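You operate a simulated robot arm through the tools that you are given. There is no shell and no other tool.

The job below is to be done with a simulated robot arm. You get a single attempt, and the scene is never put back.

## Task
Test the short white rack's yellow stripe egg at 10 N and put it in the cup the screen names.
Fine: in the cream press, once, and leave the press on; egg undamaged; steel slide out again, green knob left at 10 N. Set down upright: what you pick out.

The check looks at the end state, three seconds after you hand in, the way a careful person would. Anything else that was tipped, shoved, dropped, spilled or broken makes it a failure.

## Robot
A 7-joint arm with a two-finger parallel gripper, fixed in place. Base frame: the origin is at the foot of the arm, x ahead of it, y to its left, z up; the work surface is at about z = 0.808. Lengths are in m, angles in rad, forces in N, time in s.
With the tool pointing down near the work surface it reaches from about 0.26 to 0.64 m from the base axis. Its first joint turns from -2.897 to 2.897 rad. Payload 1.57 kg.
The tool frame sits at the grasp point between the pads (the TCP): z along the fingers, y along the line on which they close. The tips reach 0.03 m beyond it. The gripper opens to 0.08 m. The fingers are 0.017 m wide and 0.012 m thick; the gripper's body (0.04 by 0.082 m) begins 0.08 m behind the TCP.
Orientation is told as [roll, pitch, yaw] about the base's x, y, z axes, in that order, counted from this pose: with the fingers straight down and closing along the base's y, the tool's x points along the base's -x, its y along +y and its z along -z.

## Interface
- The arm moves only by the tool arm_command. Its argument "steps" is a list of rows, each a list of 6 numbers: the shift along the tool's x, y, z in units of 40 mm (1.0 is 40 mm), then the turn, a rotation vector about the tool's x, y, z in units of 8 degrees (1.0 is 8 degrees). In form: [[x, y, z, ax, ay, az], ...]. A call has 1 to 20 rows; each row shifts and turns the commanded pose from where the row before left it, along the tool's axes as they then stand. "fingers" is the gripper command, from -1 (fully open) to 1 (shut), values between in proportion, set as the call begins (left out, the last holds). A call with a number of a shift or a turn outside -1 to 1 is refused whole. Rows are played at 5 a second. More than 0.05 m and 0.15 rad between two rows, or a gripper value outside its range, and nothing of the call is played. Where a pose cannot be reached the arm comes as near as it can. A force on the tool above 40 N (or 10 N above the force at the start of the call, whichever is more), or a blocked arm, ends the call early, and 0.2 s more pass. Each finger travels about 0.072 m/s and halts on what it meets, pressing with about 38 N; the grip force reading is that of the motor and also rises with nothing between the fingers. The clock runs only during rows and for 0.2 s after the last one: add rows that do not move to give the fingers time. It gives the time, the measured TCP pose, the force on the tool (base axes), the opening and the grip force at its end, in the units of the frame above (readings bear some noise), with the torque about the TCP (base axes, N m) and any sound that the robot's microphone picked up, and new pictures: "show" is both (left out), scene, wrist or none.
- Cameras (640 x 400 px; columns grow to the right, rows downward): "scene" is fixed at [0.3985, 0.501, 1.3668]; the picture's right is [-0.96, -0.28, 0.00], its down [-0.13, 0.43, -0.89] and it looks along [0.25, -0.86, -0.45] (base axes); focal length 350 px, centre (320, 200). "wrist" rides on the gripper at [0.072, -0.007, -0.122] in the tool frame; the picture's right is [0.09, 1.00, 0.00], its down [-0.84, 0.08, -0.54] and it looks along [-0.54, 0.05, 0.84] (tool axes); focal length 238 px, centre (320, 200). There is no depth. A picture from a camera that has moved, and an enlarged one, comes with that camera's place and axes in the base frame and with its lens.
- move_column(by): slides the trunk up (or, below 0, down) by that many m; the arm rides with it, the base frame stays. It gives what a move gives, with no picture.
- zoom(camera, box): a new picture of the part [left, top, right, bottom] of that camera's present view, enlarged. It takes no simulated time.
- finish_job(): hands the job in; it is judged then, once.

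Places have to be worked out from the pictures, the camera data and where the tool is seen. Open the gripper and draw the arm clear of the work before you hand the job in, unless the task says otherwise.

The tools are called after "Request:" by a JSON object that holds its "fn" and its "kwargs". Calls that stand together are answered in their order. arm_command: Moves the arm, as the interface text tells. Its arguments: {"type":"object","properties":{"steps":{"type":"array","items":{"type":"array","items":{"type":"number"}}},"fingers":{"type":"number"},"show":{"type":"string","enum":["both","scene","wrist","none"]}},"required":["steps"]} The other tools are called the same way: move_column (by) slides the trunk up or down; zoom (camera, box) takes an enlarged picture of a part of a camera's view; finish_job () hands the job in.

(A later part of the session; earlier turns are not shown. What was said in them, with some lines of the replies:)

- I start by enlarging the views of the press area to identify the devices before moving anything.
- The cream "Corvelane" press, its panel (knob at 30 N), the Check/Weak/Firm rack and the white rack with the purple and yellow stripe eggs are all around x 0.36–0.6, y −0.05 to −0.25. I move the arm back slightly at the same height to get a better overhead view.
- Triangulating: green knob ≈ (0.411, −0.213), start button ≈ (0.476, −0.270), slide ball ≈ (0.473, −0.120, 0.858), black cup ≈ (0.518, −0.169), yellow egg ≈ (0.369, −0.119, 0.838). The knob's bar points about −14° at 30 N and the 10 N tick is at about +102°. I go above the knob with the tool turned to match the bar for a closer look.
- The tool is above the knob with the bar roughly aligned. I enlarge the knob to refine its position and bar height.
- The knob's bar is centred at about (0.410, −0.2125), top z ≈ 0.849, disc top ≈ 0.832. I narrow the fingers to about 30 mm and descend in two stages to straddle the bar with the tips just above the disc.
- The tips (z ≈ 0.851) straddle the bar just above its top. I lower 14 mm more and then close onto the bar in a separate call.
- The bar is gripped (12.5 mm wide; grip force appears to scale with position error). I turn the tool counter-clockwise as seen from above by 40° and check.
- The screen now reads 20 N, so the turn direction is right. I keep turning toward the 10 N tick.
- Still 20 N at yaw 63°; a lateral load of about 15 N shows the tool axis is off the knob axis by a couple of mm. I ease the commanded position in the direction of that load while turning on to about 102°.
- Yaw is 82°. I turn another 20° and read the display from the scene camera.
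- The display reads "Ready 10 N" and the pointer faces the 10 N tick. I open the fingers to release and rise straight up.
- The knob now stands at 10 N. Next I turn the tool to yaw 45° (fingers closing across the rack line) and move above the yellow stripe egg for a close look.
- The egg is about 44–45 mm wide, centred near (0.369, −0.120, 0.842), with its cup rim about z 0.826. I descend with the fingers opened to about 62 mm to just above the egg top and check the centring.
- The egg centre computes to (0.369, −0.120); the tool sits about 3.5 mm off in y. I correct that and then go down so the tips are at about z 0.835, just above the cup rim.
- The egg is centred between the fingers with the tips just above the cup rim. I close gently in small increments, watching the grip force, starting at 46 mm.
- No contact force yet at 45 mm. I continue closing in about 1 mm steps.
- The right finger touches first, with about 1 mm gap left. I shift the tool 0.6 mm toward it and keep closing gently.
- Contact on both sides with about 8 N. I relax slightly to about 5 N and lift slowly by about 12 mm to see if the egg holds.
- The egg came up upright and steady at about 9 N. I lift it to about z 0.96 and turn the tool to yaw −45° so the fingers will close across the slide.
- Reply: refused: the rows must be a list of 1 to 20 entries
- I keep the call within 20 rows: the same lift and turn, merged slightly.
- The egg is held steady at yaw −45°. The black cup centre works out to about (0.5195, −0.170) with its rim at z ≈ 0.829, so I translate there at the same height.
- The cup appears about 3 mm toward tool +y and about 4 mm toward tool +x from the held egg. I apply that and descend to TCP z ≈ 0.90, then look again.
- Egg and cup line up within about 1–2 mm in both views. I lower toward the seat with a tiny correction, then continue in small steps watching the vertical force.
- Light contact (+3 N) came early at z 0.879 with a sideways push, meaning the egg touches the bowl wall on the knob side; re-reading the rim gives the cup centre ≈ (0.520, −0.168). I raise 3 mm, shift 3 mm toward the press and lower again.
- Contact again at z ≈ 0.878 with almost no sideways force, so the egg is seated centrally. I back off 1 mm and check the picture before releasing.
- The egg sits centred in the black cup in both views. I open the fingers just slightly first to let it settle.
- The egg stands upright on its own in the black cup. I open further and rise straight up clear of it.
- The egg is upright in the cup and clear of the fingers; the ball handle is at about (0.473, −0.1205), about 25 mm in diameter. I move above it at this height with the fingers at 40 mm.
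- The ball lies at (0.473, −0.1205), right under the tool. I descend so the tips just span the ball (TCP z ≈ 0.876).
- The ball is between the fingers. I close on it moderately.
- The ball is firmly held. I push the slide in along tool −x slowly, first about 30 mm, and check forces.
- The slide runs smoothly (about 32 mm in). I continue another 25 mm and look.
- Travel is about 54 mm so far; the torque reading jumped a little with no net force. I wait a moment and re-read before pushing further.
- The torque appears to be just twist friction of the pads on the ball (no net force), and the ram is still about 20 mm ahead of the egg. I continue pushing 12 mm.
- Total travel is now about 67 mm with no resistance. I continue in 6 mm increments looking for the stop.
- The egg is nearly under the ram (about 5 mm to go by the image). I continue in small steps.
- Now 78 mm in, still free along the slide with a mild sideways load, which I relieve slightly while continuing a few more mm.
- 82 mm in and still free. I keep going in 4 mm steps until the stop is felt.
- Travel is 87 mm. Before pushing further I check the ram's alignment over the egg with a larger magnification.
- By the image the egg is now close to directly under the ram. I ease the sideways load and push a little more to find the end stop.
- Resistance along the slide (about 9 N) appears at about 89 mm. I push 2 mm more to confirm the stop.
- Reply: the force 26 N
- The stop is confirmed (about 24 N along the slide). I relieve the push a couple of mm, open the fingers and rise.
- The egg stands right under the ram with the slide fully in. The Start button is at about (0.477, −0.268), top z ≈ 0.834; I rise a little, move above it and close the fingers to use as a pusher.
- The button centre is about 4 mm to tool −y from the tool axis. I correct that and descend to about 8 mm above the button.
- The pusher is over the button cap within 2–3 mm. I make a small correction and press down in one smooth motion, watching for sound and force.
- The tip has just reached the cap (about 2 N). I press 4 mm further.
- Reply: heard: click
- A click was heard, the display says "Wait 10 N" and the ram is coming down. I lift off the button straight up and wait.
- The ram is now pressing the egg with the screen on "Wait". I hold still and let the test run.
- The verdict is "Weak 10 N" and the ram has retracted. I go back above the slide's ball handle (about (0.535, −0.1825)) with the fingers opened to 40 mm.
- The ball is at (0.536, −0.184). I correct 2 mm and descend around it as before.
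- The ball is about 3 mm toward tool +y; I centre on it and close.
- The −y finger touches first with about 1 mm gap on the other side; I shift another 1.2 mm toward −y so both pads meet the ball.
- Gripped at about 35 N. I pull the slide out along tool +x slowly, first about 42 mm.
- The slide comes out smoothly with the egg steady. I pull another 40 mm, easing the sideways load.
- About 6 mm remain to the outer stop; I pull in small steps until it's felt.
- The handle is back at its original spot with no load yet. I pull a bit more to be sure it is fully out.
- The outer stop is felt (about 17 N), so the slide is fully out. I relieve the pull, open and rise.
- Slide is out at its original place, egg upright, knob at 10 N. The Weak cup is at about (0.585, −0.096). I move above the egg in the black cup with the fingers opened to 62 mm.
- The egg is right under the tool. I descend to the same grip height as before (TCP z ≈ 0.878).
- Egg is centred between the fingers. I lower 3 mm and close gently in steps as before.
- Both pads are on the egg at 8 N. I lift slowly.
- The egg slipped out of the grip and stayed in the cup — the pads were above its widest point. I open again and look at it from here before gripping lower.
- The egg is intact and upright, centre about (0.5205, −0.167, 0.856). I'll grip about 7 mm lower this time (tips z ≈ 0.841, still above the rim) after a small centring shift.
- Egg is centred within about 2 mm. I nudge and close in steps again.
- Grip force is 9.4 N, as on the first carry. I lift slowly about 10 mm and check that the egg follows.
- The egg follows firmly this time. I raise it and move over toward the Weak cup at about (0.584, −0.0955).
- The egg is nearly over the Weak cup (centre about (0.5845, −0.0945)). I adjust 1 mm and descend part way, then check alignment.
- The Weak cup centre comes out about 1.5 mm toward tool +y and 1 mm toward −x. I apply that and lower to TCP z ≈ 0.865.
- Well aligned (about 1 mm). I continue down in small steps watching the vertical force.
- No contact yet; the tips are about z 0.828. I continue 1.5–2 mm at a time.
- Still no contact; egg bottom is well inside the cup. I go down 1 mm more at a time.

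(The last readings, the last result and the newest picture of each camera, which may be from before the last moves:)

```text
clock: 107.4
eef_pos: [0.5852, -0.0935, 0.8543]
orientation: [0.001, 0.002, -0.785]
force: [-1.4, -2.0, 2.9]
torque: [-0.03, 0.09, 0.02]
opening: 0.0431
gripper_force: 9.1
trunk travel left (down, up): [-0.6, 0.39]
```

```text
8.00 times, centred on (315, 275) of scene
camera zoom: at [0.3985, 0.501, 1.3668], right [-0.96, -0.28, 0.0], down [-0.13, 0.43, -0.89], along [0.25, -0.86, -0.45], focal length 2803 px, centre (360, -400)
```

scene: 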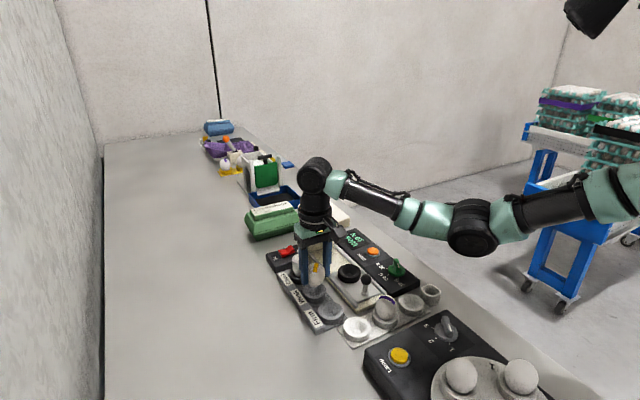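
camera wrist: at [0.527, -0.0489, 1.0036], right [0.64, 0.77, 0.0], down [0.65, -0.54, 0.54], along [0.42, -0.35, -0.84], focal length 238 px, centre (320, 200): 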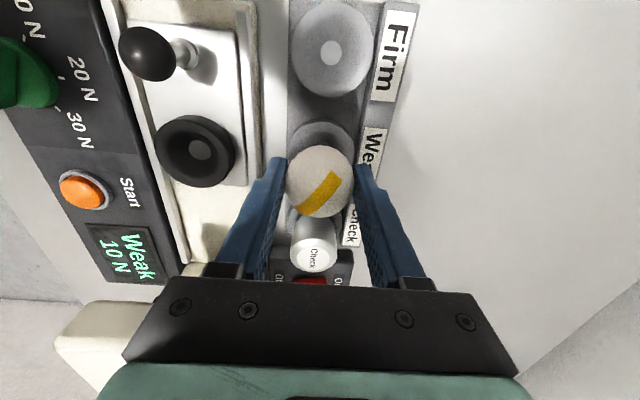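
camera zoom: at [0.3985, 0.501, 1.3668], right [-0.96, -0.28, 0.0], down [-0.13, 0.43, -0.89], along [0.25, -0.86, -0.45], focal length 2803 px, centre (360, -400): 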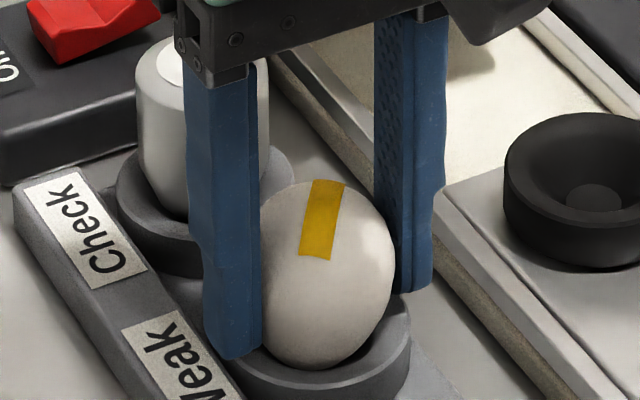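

Light seating contact (about 4 N). I ease 0.6 mm sideways back and open the fingers slightly to let the egg settle.

Request:
{"fn": "arm_command", "kwargs": {"steps": [[0, -0.015, -0.01, 0, 0, 0], [0, 0, 0, 0, 0, 0]], "show": "none"}}

Request:
{"fn": "arm_command", "kwargs": {"steps": [[0, 0, 0, 0, 0, 0], [0, 0, 0, 0, 0, 0], [0, 0, 0, 0, 0, 0]], "fingers": -0.13, "show": "wrist"}}

Request:
{"fn": "zoom", "kwargs": {"camera": "scene", "box": [290, 250, 340, 300]}}

Request:
{"fn": "zoom", "kwargs": {"camera": "wrist", "box": [220, 70, 420, 240]}}

```text
clock: 108.0
eef_pos: [0.5834, -0.0939, 0.8538]
orientation: [0.002, -0.001, -0.784]
force: [0.6, -2.6, 3.0]
torque: [-0.06, 0.0, -0.03]
opening: 0.0431
gripper_force: 9.4
trunk travel left (down, up): [-0.6, 0.39]
```

```text
clock: 108.8
eef_pos: [0.5847, -0.095, 0.8535]
orientation: [0.0, 0.001, -0.785]
force: [0.2, -0.1, 0.7]
torque: [-0.02, 0.04, 0.03]
opening: 0.0452
gripper_force: 0.0
trunk travel left (down, up): [-0.6, 0.39]
camera wrist: at [0.5285, -0.0485, 0.9757], right [0.64, 0.77, 0.0], down [0.65, -0.54, 0.54], along [0.42, -0.35, -0.84], focal length 238 px, centre (320, 200)
```

wrist: 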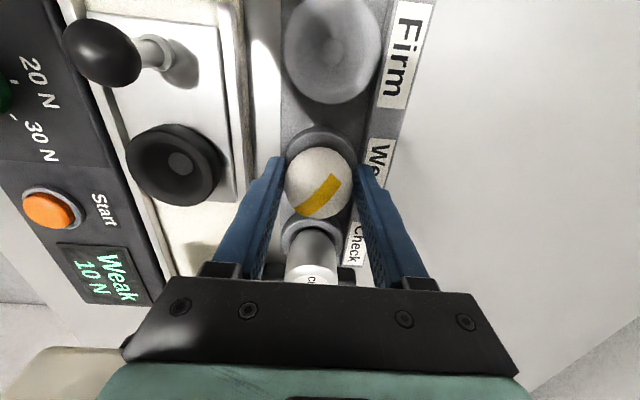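

```text
8.00 times, centred on (315, 275) of scene
camera zoom: at [0.3985, 0.501, 1.3668], right [-0.96, -0.28, 0.0], down [-0.13, 0.43, -0.89], along [0.25, -0.86, -0.45], focal length 2803 px, centre (360, -400)
```

zoom: 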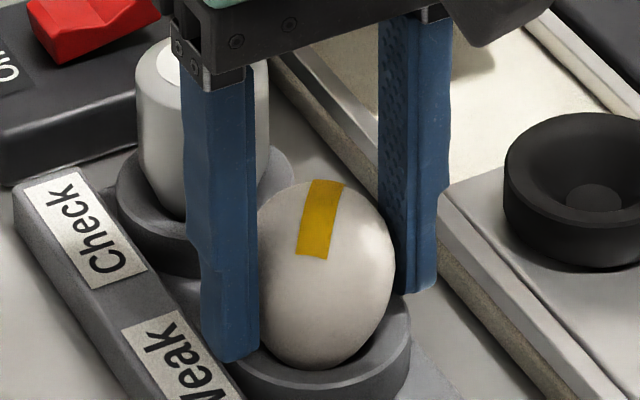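

```text
2.35 times, centred on (320, 155) of wrist
camera zoom: at [0.5285, -0.0485, 0.9757], right [0.64, 0.77, 0.0], down [0.65, -0.54, 0.54], along [0.42, -0.35, -0.84], focal length 561 px, centre (320, 306)
```

zoom: 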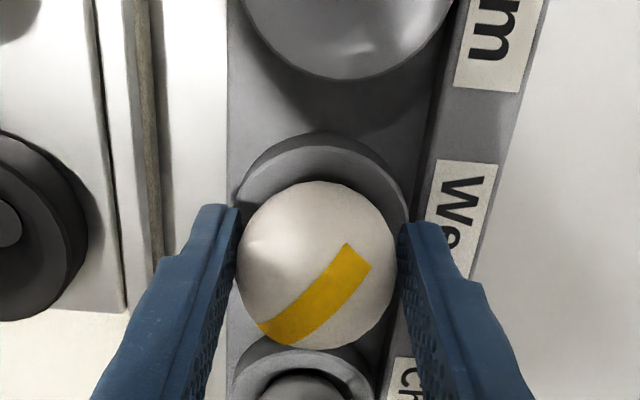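

The egg rests in the Weak cup on its own. I open to about 54 mm and check it stays upright before rising.

Request:
{"fn": "arm_command", "kwargs": {"steps": [[0, 0, 0, 0, 0, 0], [0, 0, 0, 0, 0, 0], [0, 0, 0, 0, 0, 0]], "fingers": -0.35, "show": "wrist"}}

Request:
{"fn": "zoom", "kwargs": {"camera": "scene", "box": [290, 250, 340, 300]}}

Request:
{"fn": "zoom", "kwargs": {"camera": "wrist", "box": [220, 70, 420, 240]}}

```text
clock: 109.6
eef_pos: [0.5839, -0.0942, 0.8532]
orientation: [0.0, 0.0, -0.785]
force: [-0.6, -0.3, 0.2]
torque: [-0.03, 0.04, 0.0]
opening: 0.0541
gripper_force: 0.0
trunk travel left (down, up): [-0.6, 0.39]
camera wrist: at [0.5285, -0.0485, 0.9757], right [0.64, 0.77, 0.0], down [0.65, -0.54, 0.54], along [0.42, -0.35, -0.84], focal length 238 px, centre (320, 200)
```

wrist: 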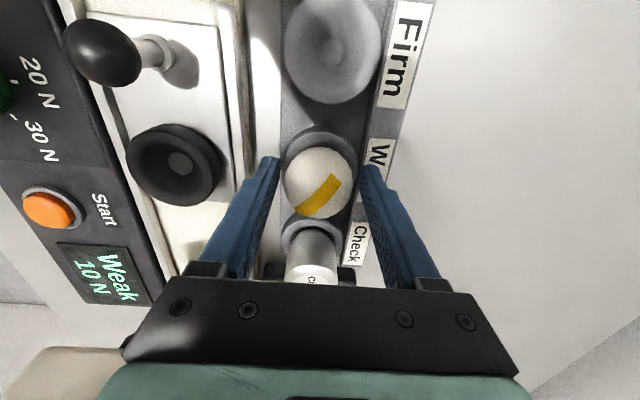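

```text
8.00 times, centred on (315, 275) of scene
camera zoom: at [0.3985, 0.501, 1.3668], right [-0.96, -0.28, 0.0], down [-0.13, 0.43, -0.89], along [0.25, -0.86, -0.45], focal length 2803 px, centre (360, -400)
```

zoom: 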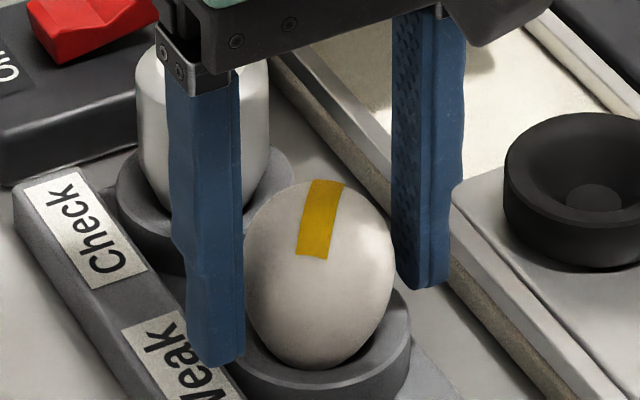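

```text
2.35 times, centred on (320, 155) of wrist
camera zoom: at [0.5285, -0.0485, 0.9757], right [0.64, 0.77, 0.0], down [0.65, -0.54, 0.54], along [0.42, -0.35, -0.84], focal length 561 px, centre (320, 306)
```

zoom: 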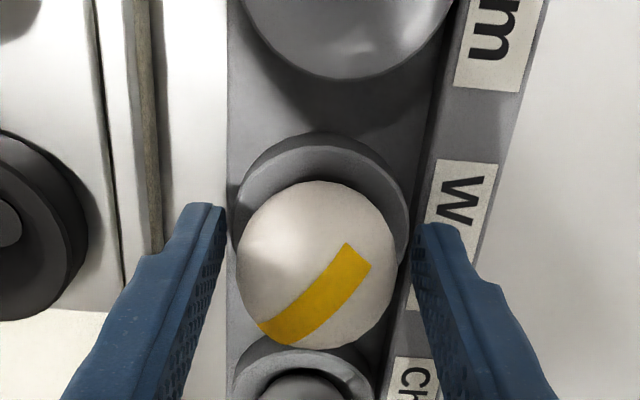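

The egg stands freely and upright in the Weak cup. I rise straight up clear of it.

Request:
{"fn": "arm_command", "kwargs": {"steps": [[0, 0, -0.2, 0, 0, 0], [0, 0, -0.5, 0, 0, 0], [0, 0, -0.8, 0, 0, 0], [0, 0, -0.9, 0, 0, 0], [0, 0, -0.9, 0, 0, 0], [0, 0, -0.9, 0, 0, 0], [0, 0, 0, 0, 0, 0]], "show": "both"}}

Request:
{"fn": "zoom", "kwargs": {"camera": "scene", "box": [260, 220, 450, 350]}}

Request:
{"fn": "zoom", "kwargs": {"camera": "scene", "box": [285, 250, 345, 310]}}

Request:
{"fn": "zoom", "kwargs": {"camera": "wrist", "box": [220, 30, 420, 240]}}

```text
clock: 111.2
eef_pos: [0.5841, -0.0956, 1.0221]
orientation: [-0.001, 0.003, -0.786]
force: [-0.7, 0.2, -0.1]
torque: [0.0, 0.01, -0.01]
opening: 0.054
gripper_force: 0.1
trunk travel left (down, up): [-0.6, 0.39]
camera wrist: at [0.5286, -0.0504, 1.1439], right [0.64, 0.77, 0.0], down [0.65, -0.54, 0.54], along [0.42, -0.35, -0.84], focal length 238 px, centre (320, 200)
```

scene: 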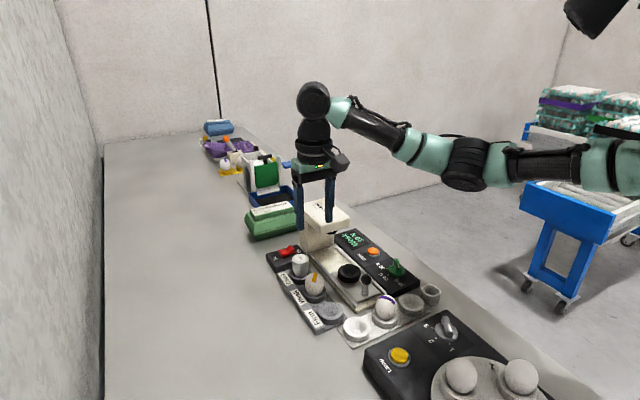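
wrist: 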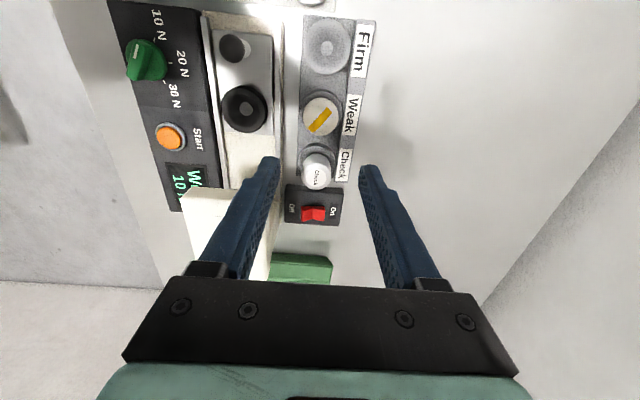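

```text
3.08 times, centred on (355, 285) of scene
camera zoom: at [0.3985, 0.501, 1.3668], right [-0.96, -0.28, 0.0], down [-0.13, 0.43, -0.89], along [0.25, -0.86, -0.45], focal length 1078 px, centre (212, -62)
```

zoom: 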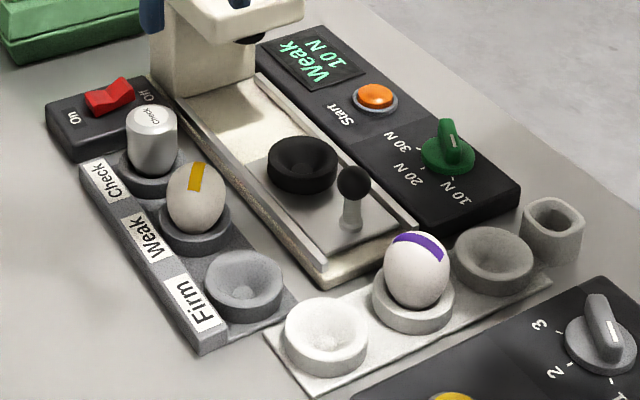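

```text
6.67 times, centred on (315, 280) of scene
camera zoom: at [0.3985, 0.501, 1.3668], right [-0.96, -0.28, 0.0], down [-0.13, 0.43, -0.89], along [0.25, -0.86, -0.45], focal length 2336 px, centre (353, -333)
```

zoom: 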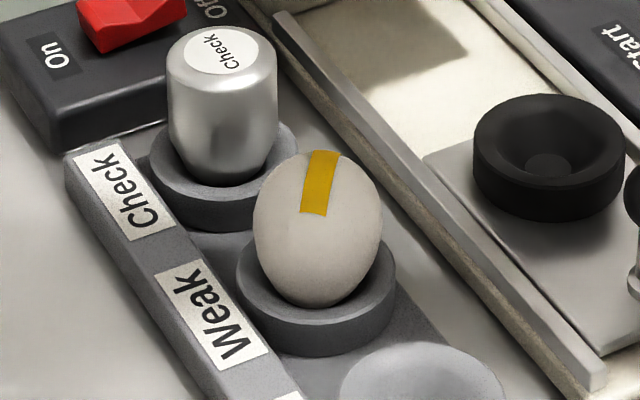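

```text
1.90 times, centred on (320, 135) of wrist
camera zoom: at [0.5286, -0.0504, 1.1439], right [0.64, 0.77, 0.0], down [0.65, -0.54, 0.54], along [0.42, -0.35, -0.84], focal length 454 px, centre (320, 324)
```

zoom: 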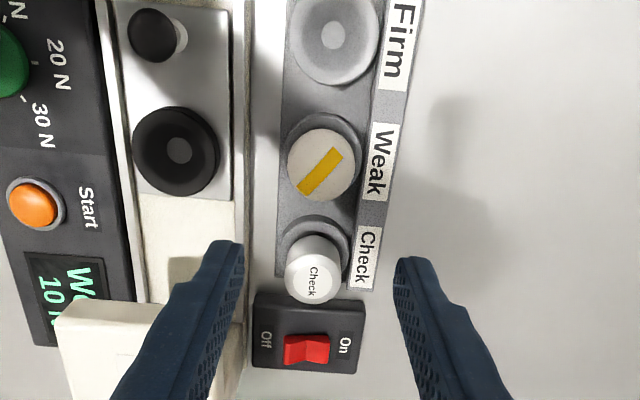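

Everything is in place: egg upright in Weak, slide out, knob at 10 N, press on. I raise the arm, open the gripper and draw back clear of the work.

Request:
{"fn": "arm_command", "kwargs": {"steps": [[0, 0, -0.8, 0, 0, 0], [0, 0, -0.8, 0, 0, 0], [0, 0, -0.8, 0, 0, 0], [0, 0, -0.8, 0, 0, 0], [0.47, -0.6, 0, 0, 0, 0], [0.47, -0.6, 0, 0, 0, 0], [0.47, -0.6, 0, 0, 0, 0], [0.47, -0.6, 0, 0, 0, 0], [0.47, -0.6, 0, 0, 0, 0], [0.47, -0.6, 0, 0, 0, 0], [0, 0, 0, 0, 0, 0], [0, 0, 0, 0, 0, 0]], "fingers": -1.0, "show": "both"}}

Request:
{"fn": "zoom", "kwargs": {"camera": "scene", "box": [260, 200, 450, 350]}}

Request:
{"fn": "zoom", "kwargs": {"camera": "scene", "box": [360, 240, 420, 300]}}

```text
clock: 113.8
eef_pos: [0.4031, -0.1166, 1.148]
orientation: [0.0, 0.001, -0.788]
force: [0.0, -0.3, -0.4]
torque: [-0.01, 0.0, 0.0]
opening: 0.0799
gripper_force: 0.1
trunk travel left (down, up): [-0.6, 0.39]
camera wrist: at [0.3473, -0.0718, 1.2708], right [0.64, 0.77, 0.0], down [0.65, -0.54, 0.54], along [0.42, -0.35, -0.84], focal length 238 px, centre (320, 200)
```

scene: 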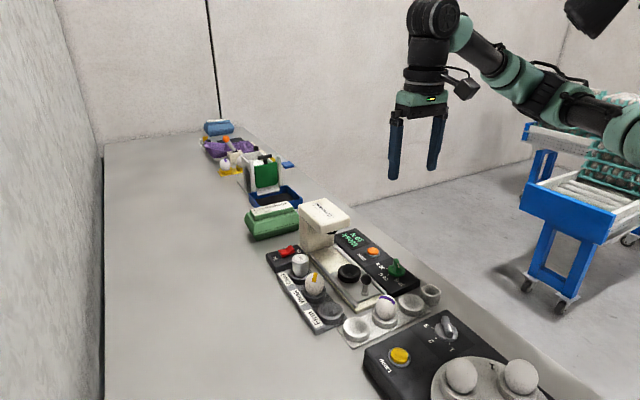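
wrist: 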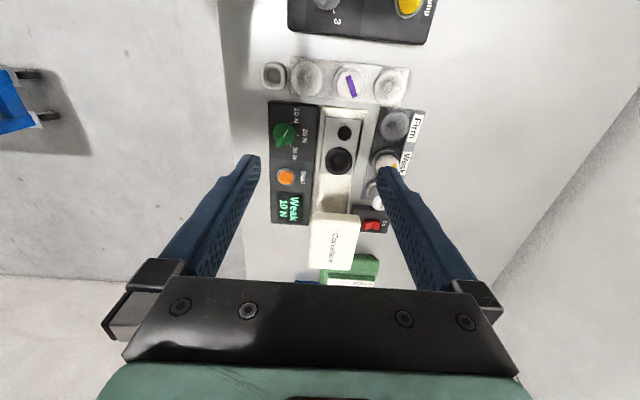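

```text
2.67 times, centred on (355, 275) of scene
camera zoom: at [0.3985, 0.501, 1.3668], right [-0.96, -0.28, 0.0], down [-0.13, 0.43, -0.89], along [0.25, -0.86, -0.45], focal length 934 px, centre (227, 0)
```

zoom: 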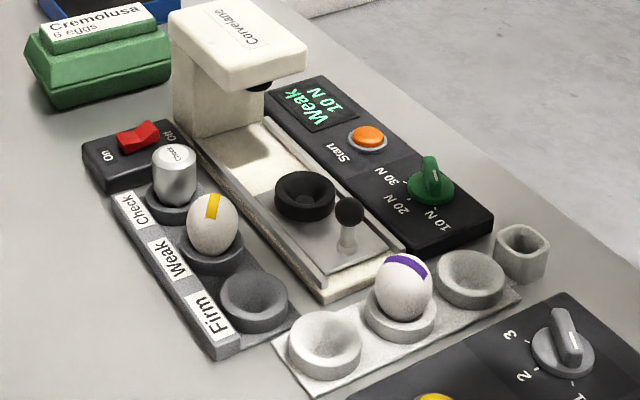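

```text
6.67 times, centred on (390, 270) of scene
camera zoom: at [0.3985, 0.501, 1.3668], right [-0.96, -0.28, 0.0], down [-0.13, 0.43, -0.89], along [0.25, -0.86, -0.45], focal length 2336 px, centre (-147, -267)
```

zoom: 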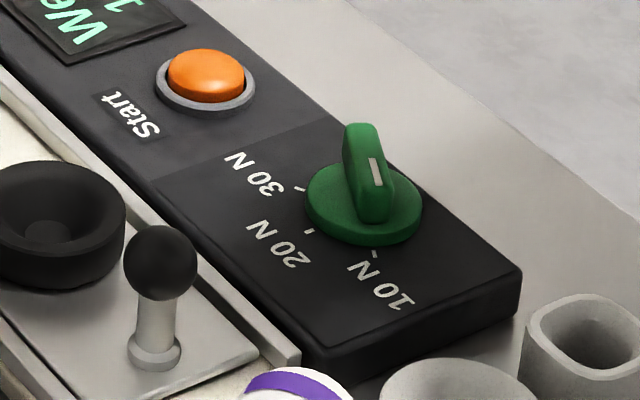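

The final view shows the yellow stripe egg upright and intact in the Weak cup, the slide out, the knob at 10 N, and the press on with "Weak 10 N" displayed. Nothing else is disturbed and the arm is clear with the gripper open, so I hand the job in.

Request:
{"fn": "finish_job", "kwargs": {}}

```text
The job is handed in.
```

The yellow stripe egg was tested once at 10 N in the cream press. The screen read "Weak", so I put the egg in the Weak cup and handed the job in.

In the last pictures before handing in:
- **Egg:** it stands upright in the Weak cup with no visible damage. It slipped from the fingers once as I lifted it out of the press. It stayed in the black cup and I picked it up again with a lower grip.
- **Press:** it is still on, the steel slide is pulled fully out, and the green knob points at 10 N.
- **Surroundings:** nothing else looks moved, tipped or broken.
- **Arm:** it is drawn back clear of the work with the gripper open.
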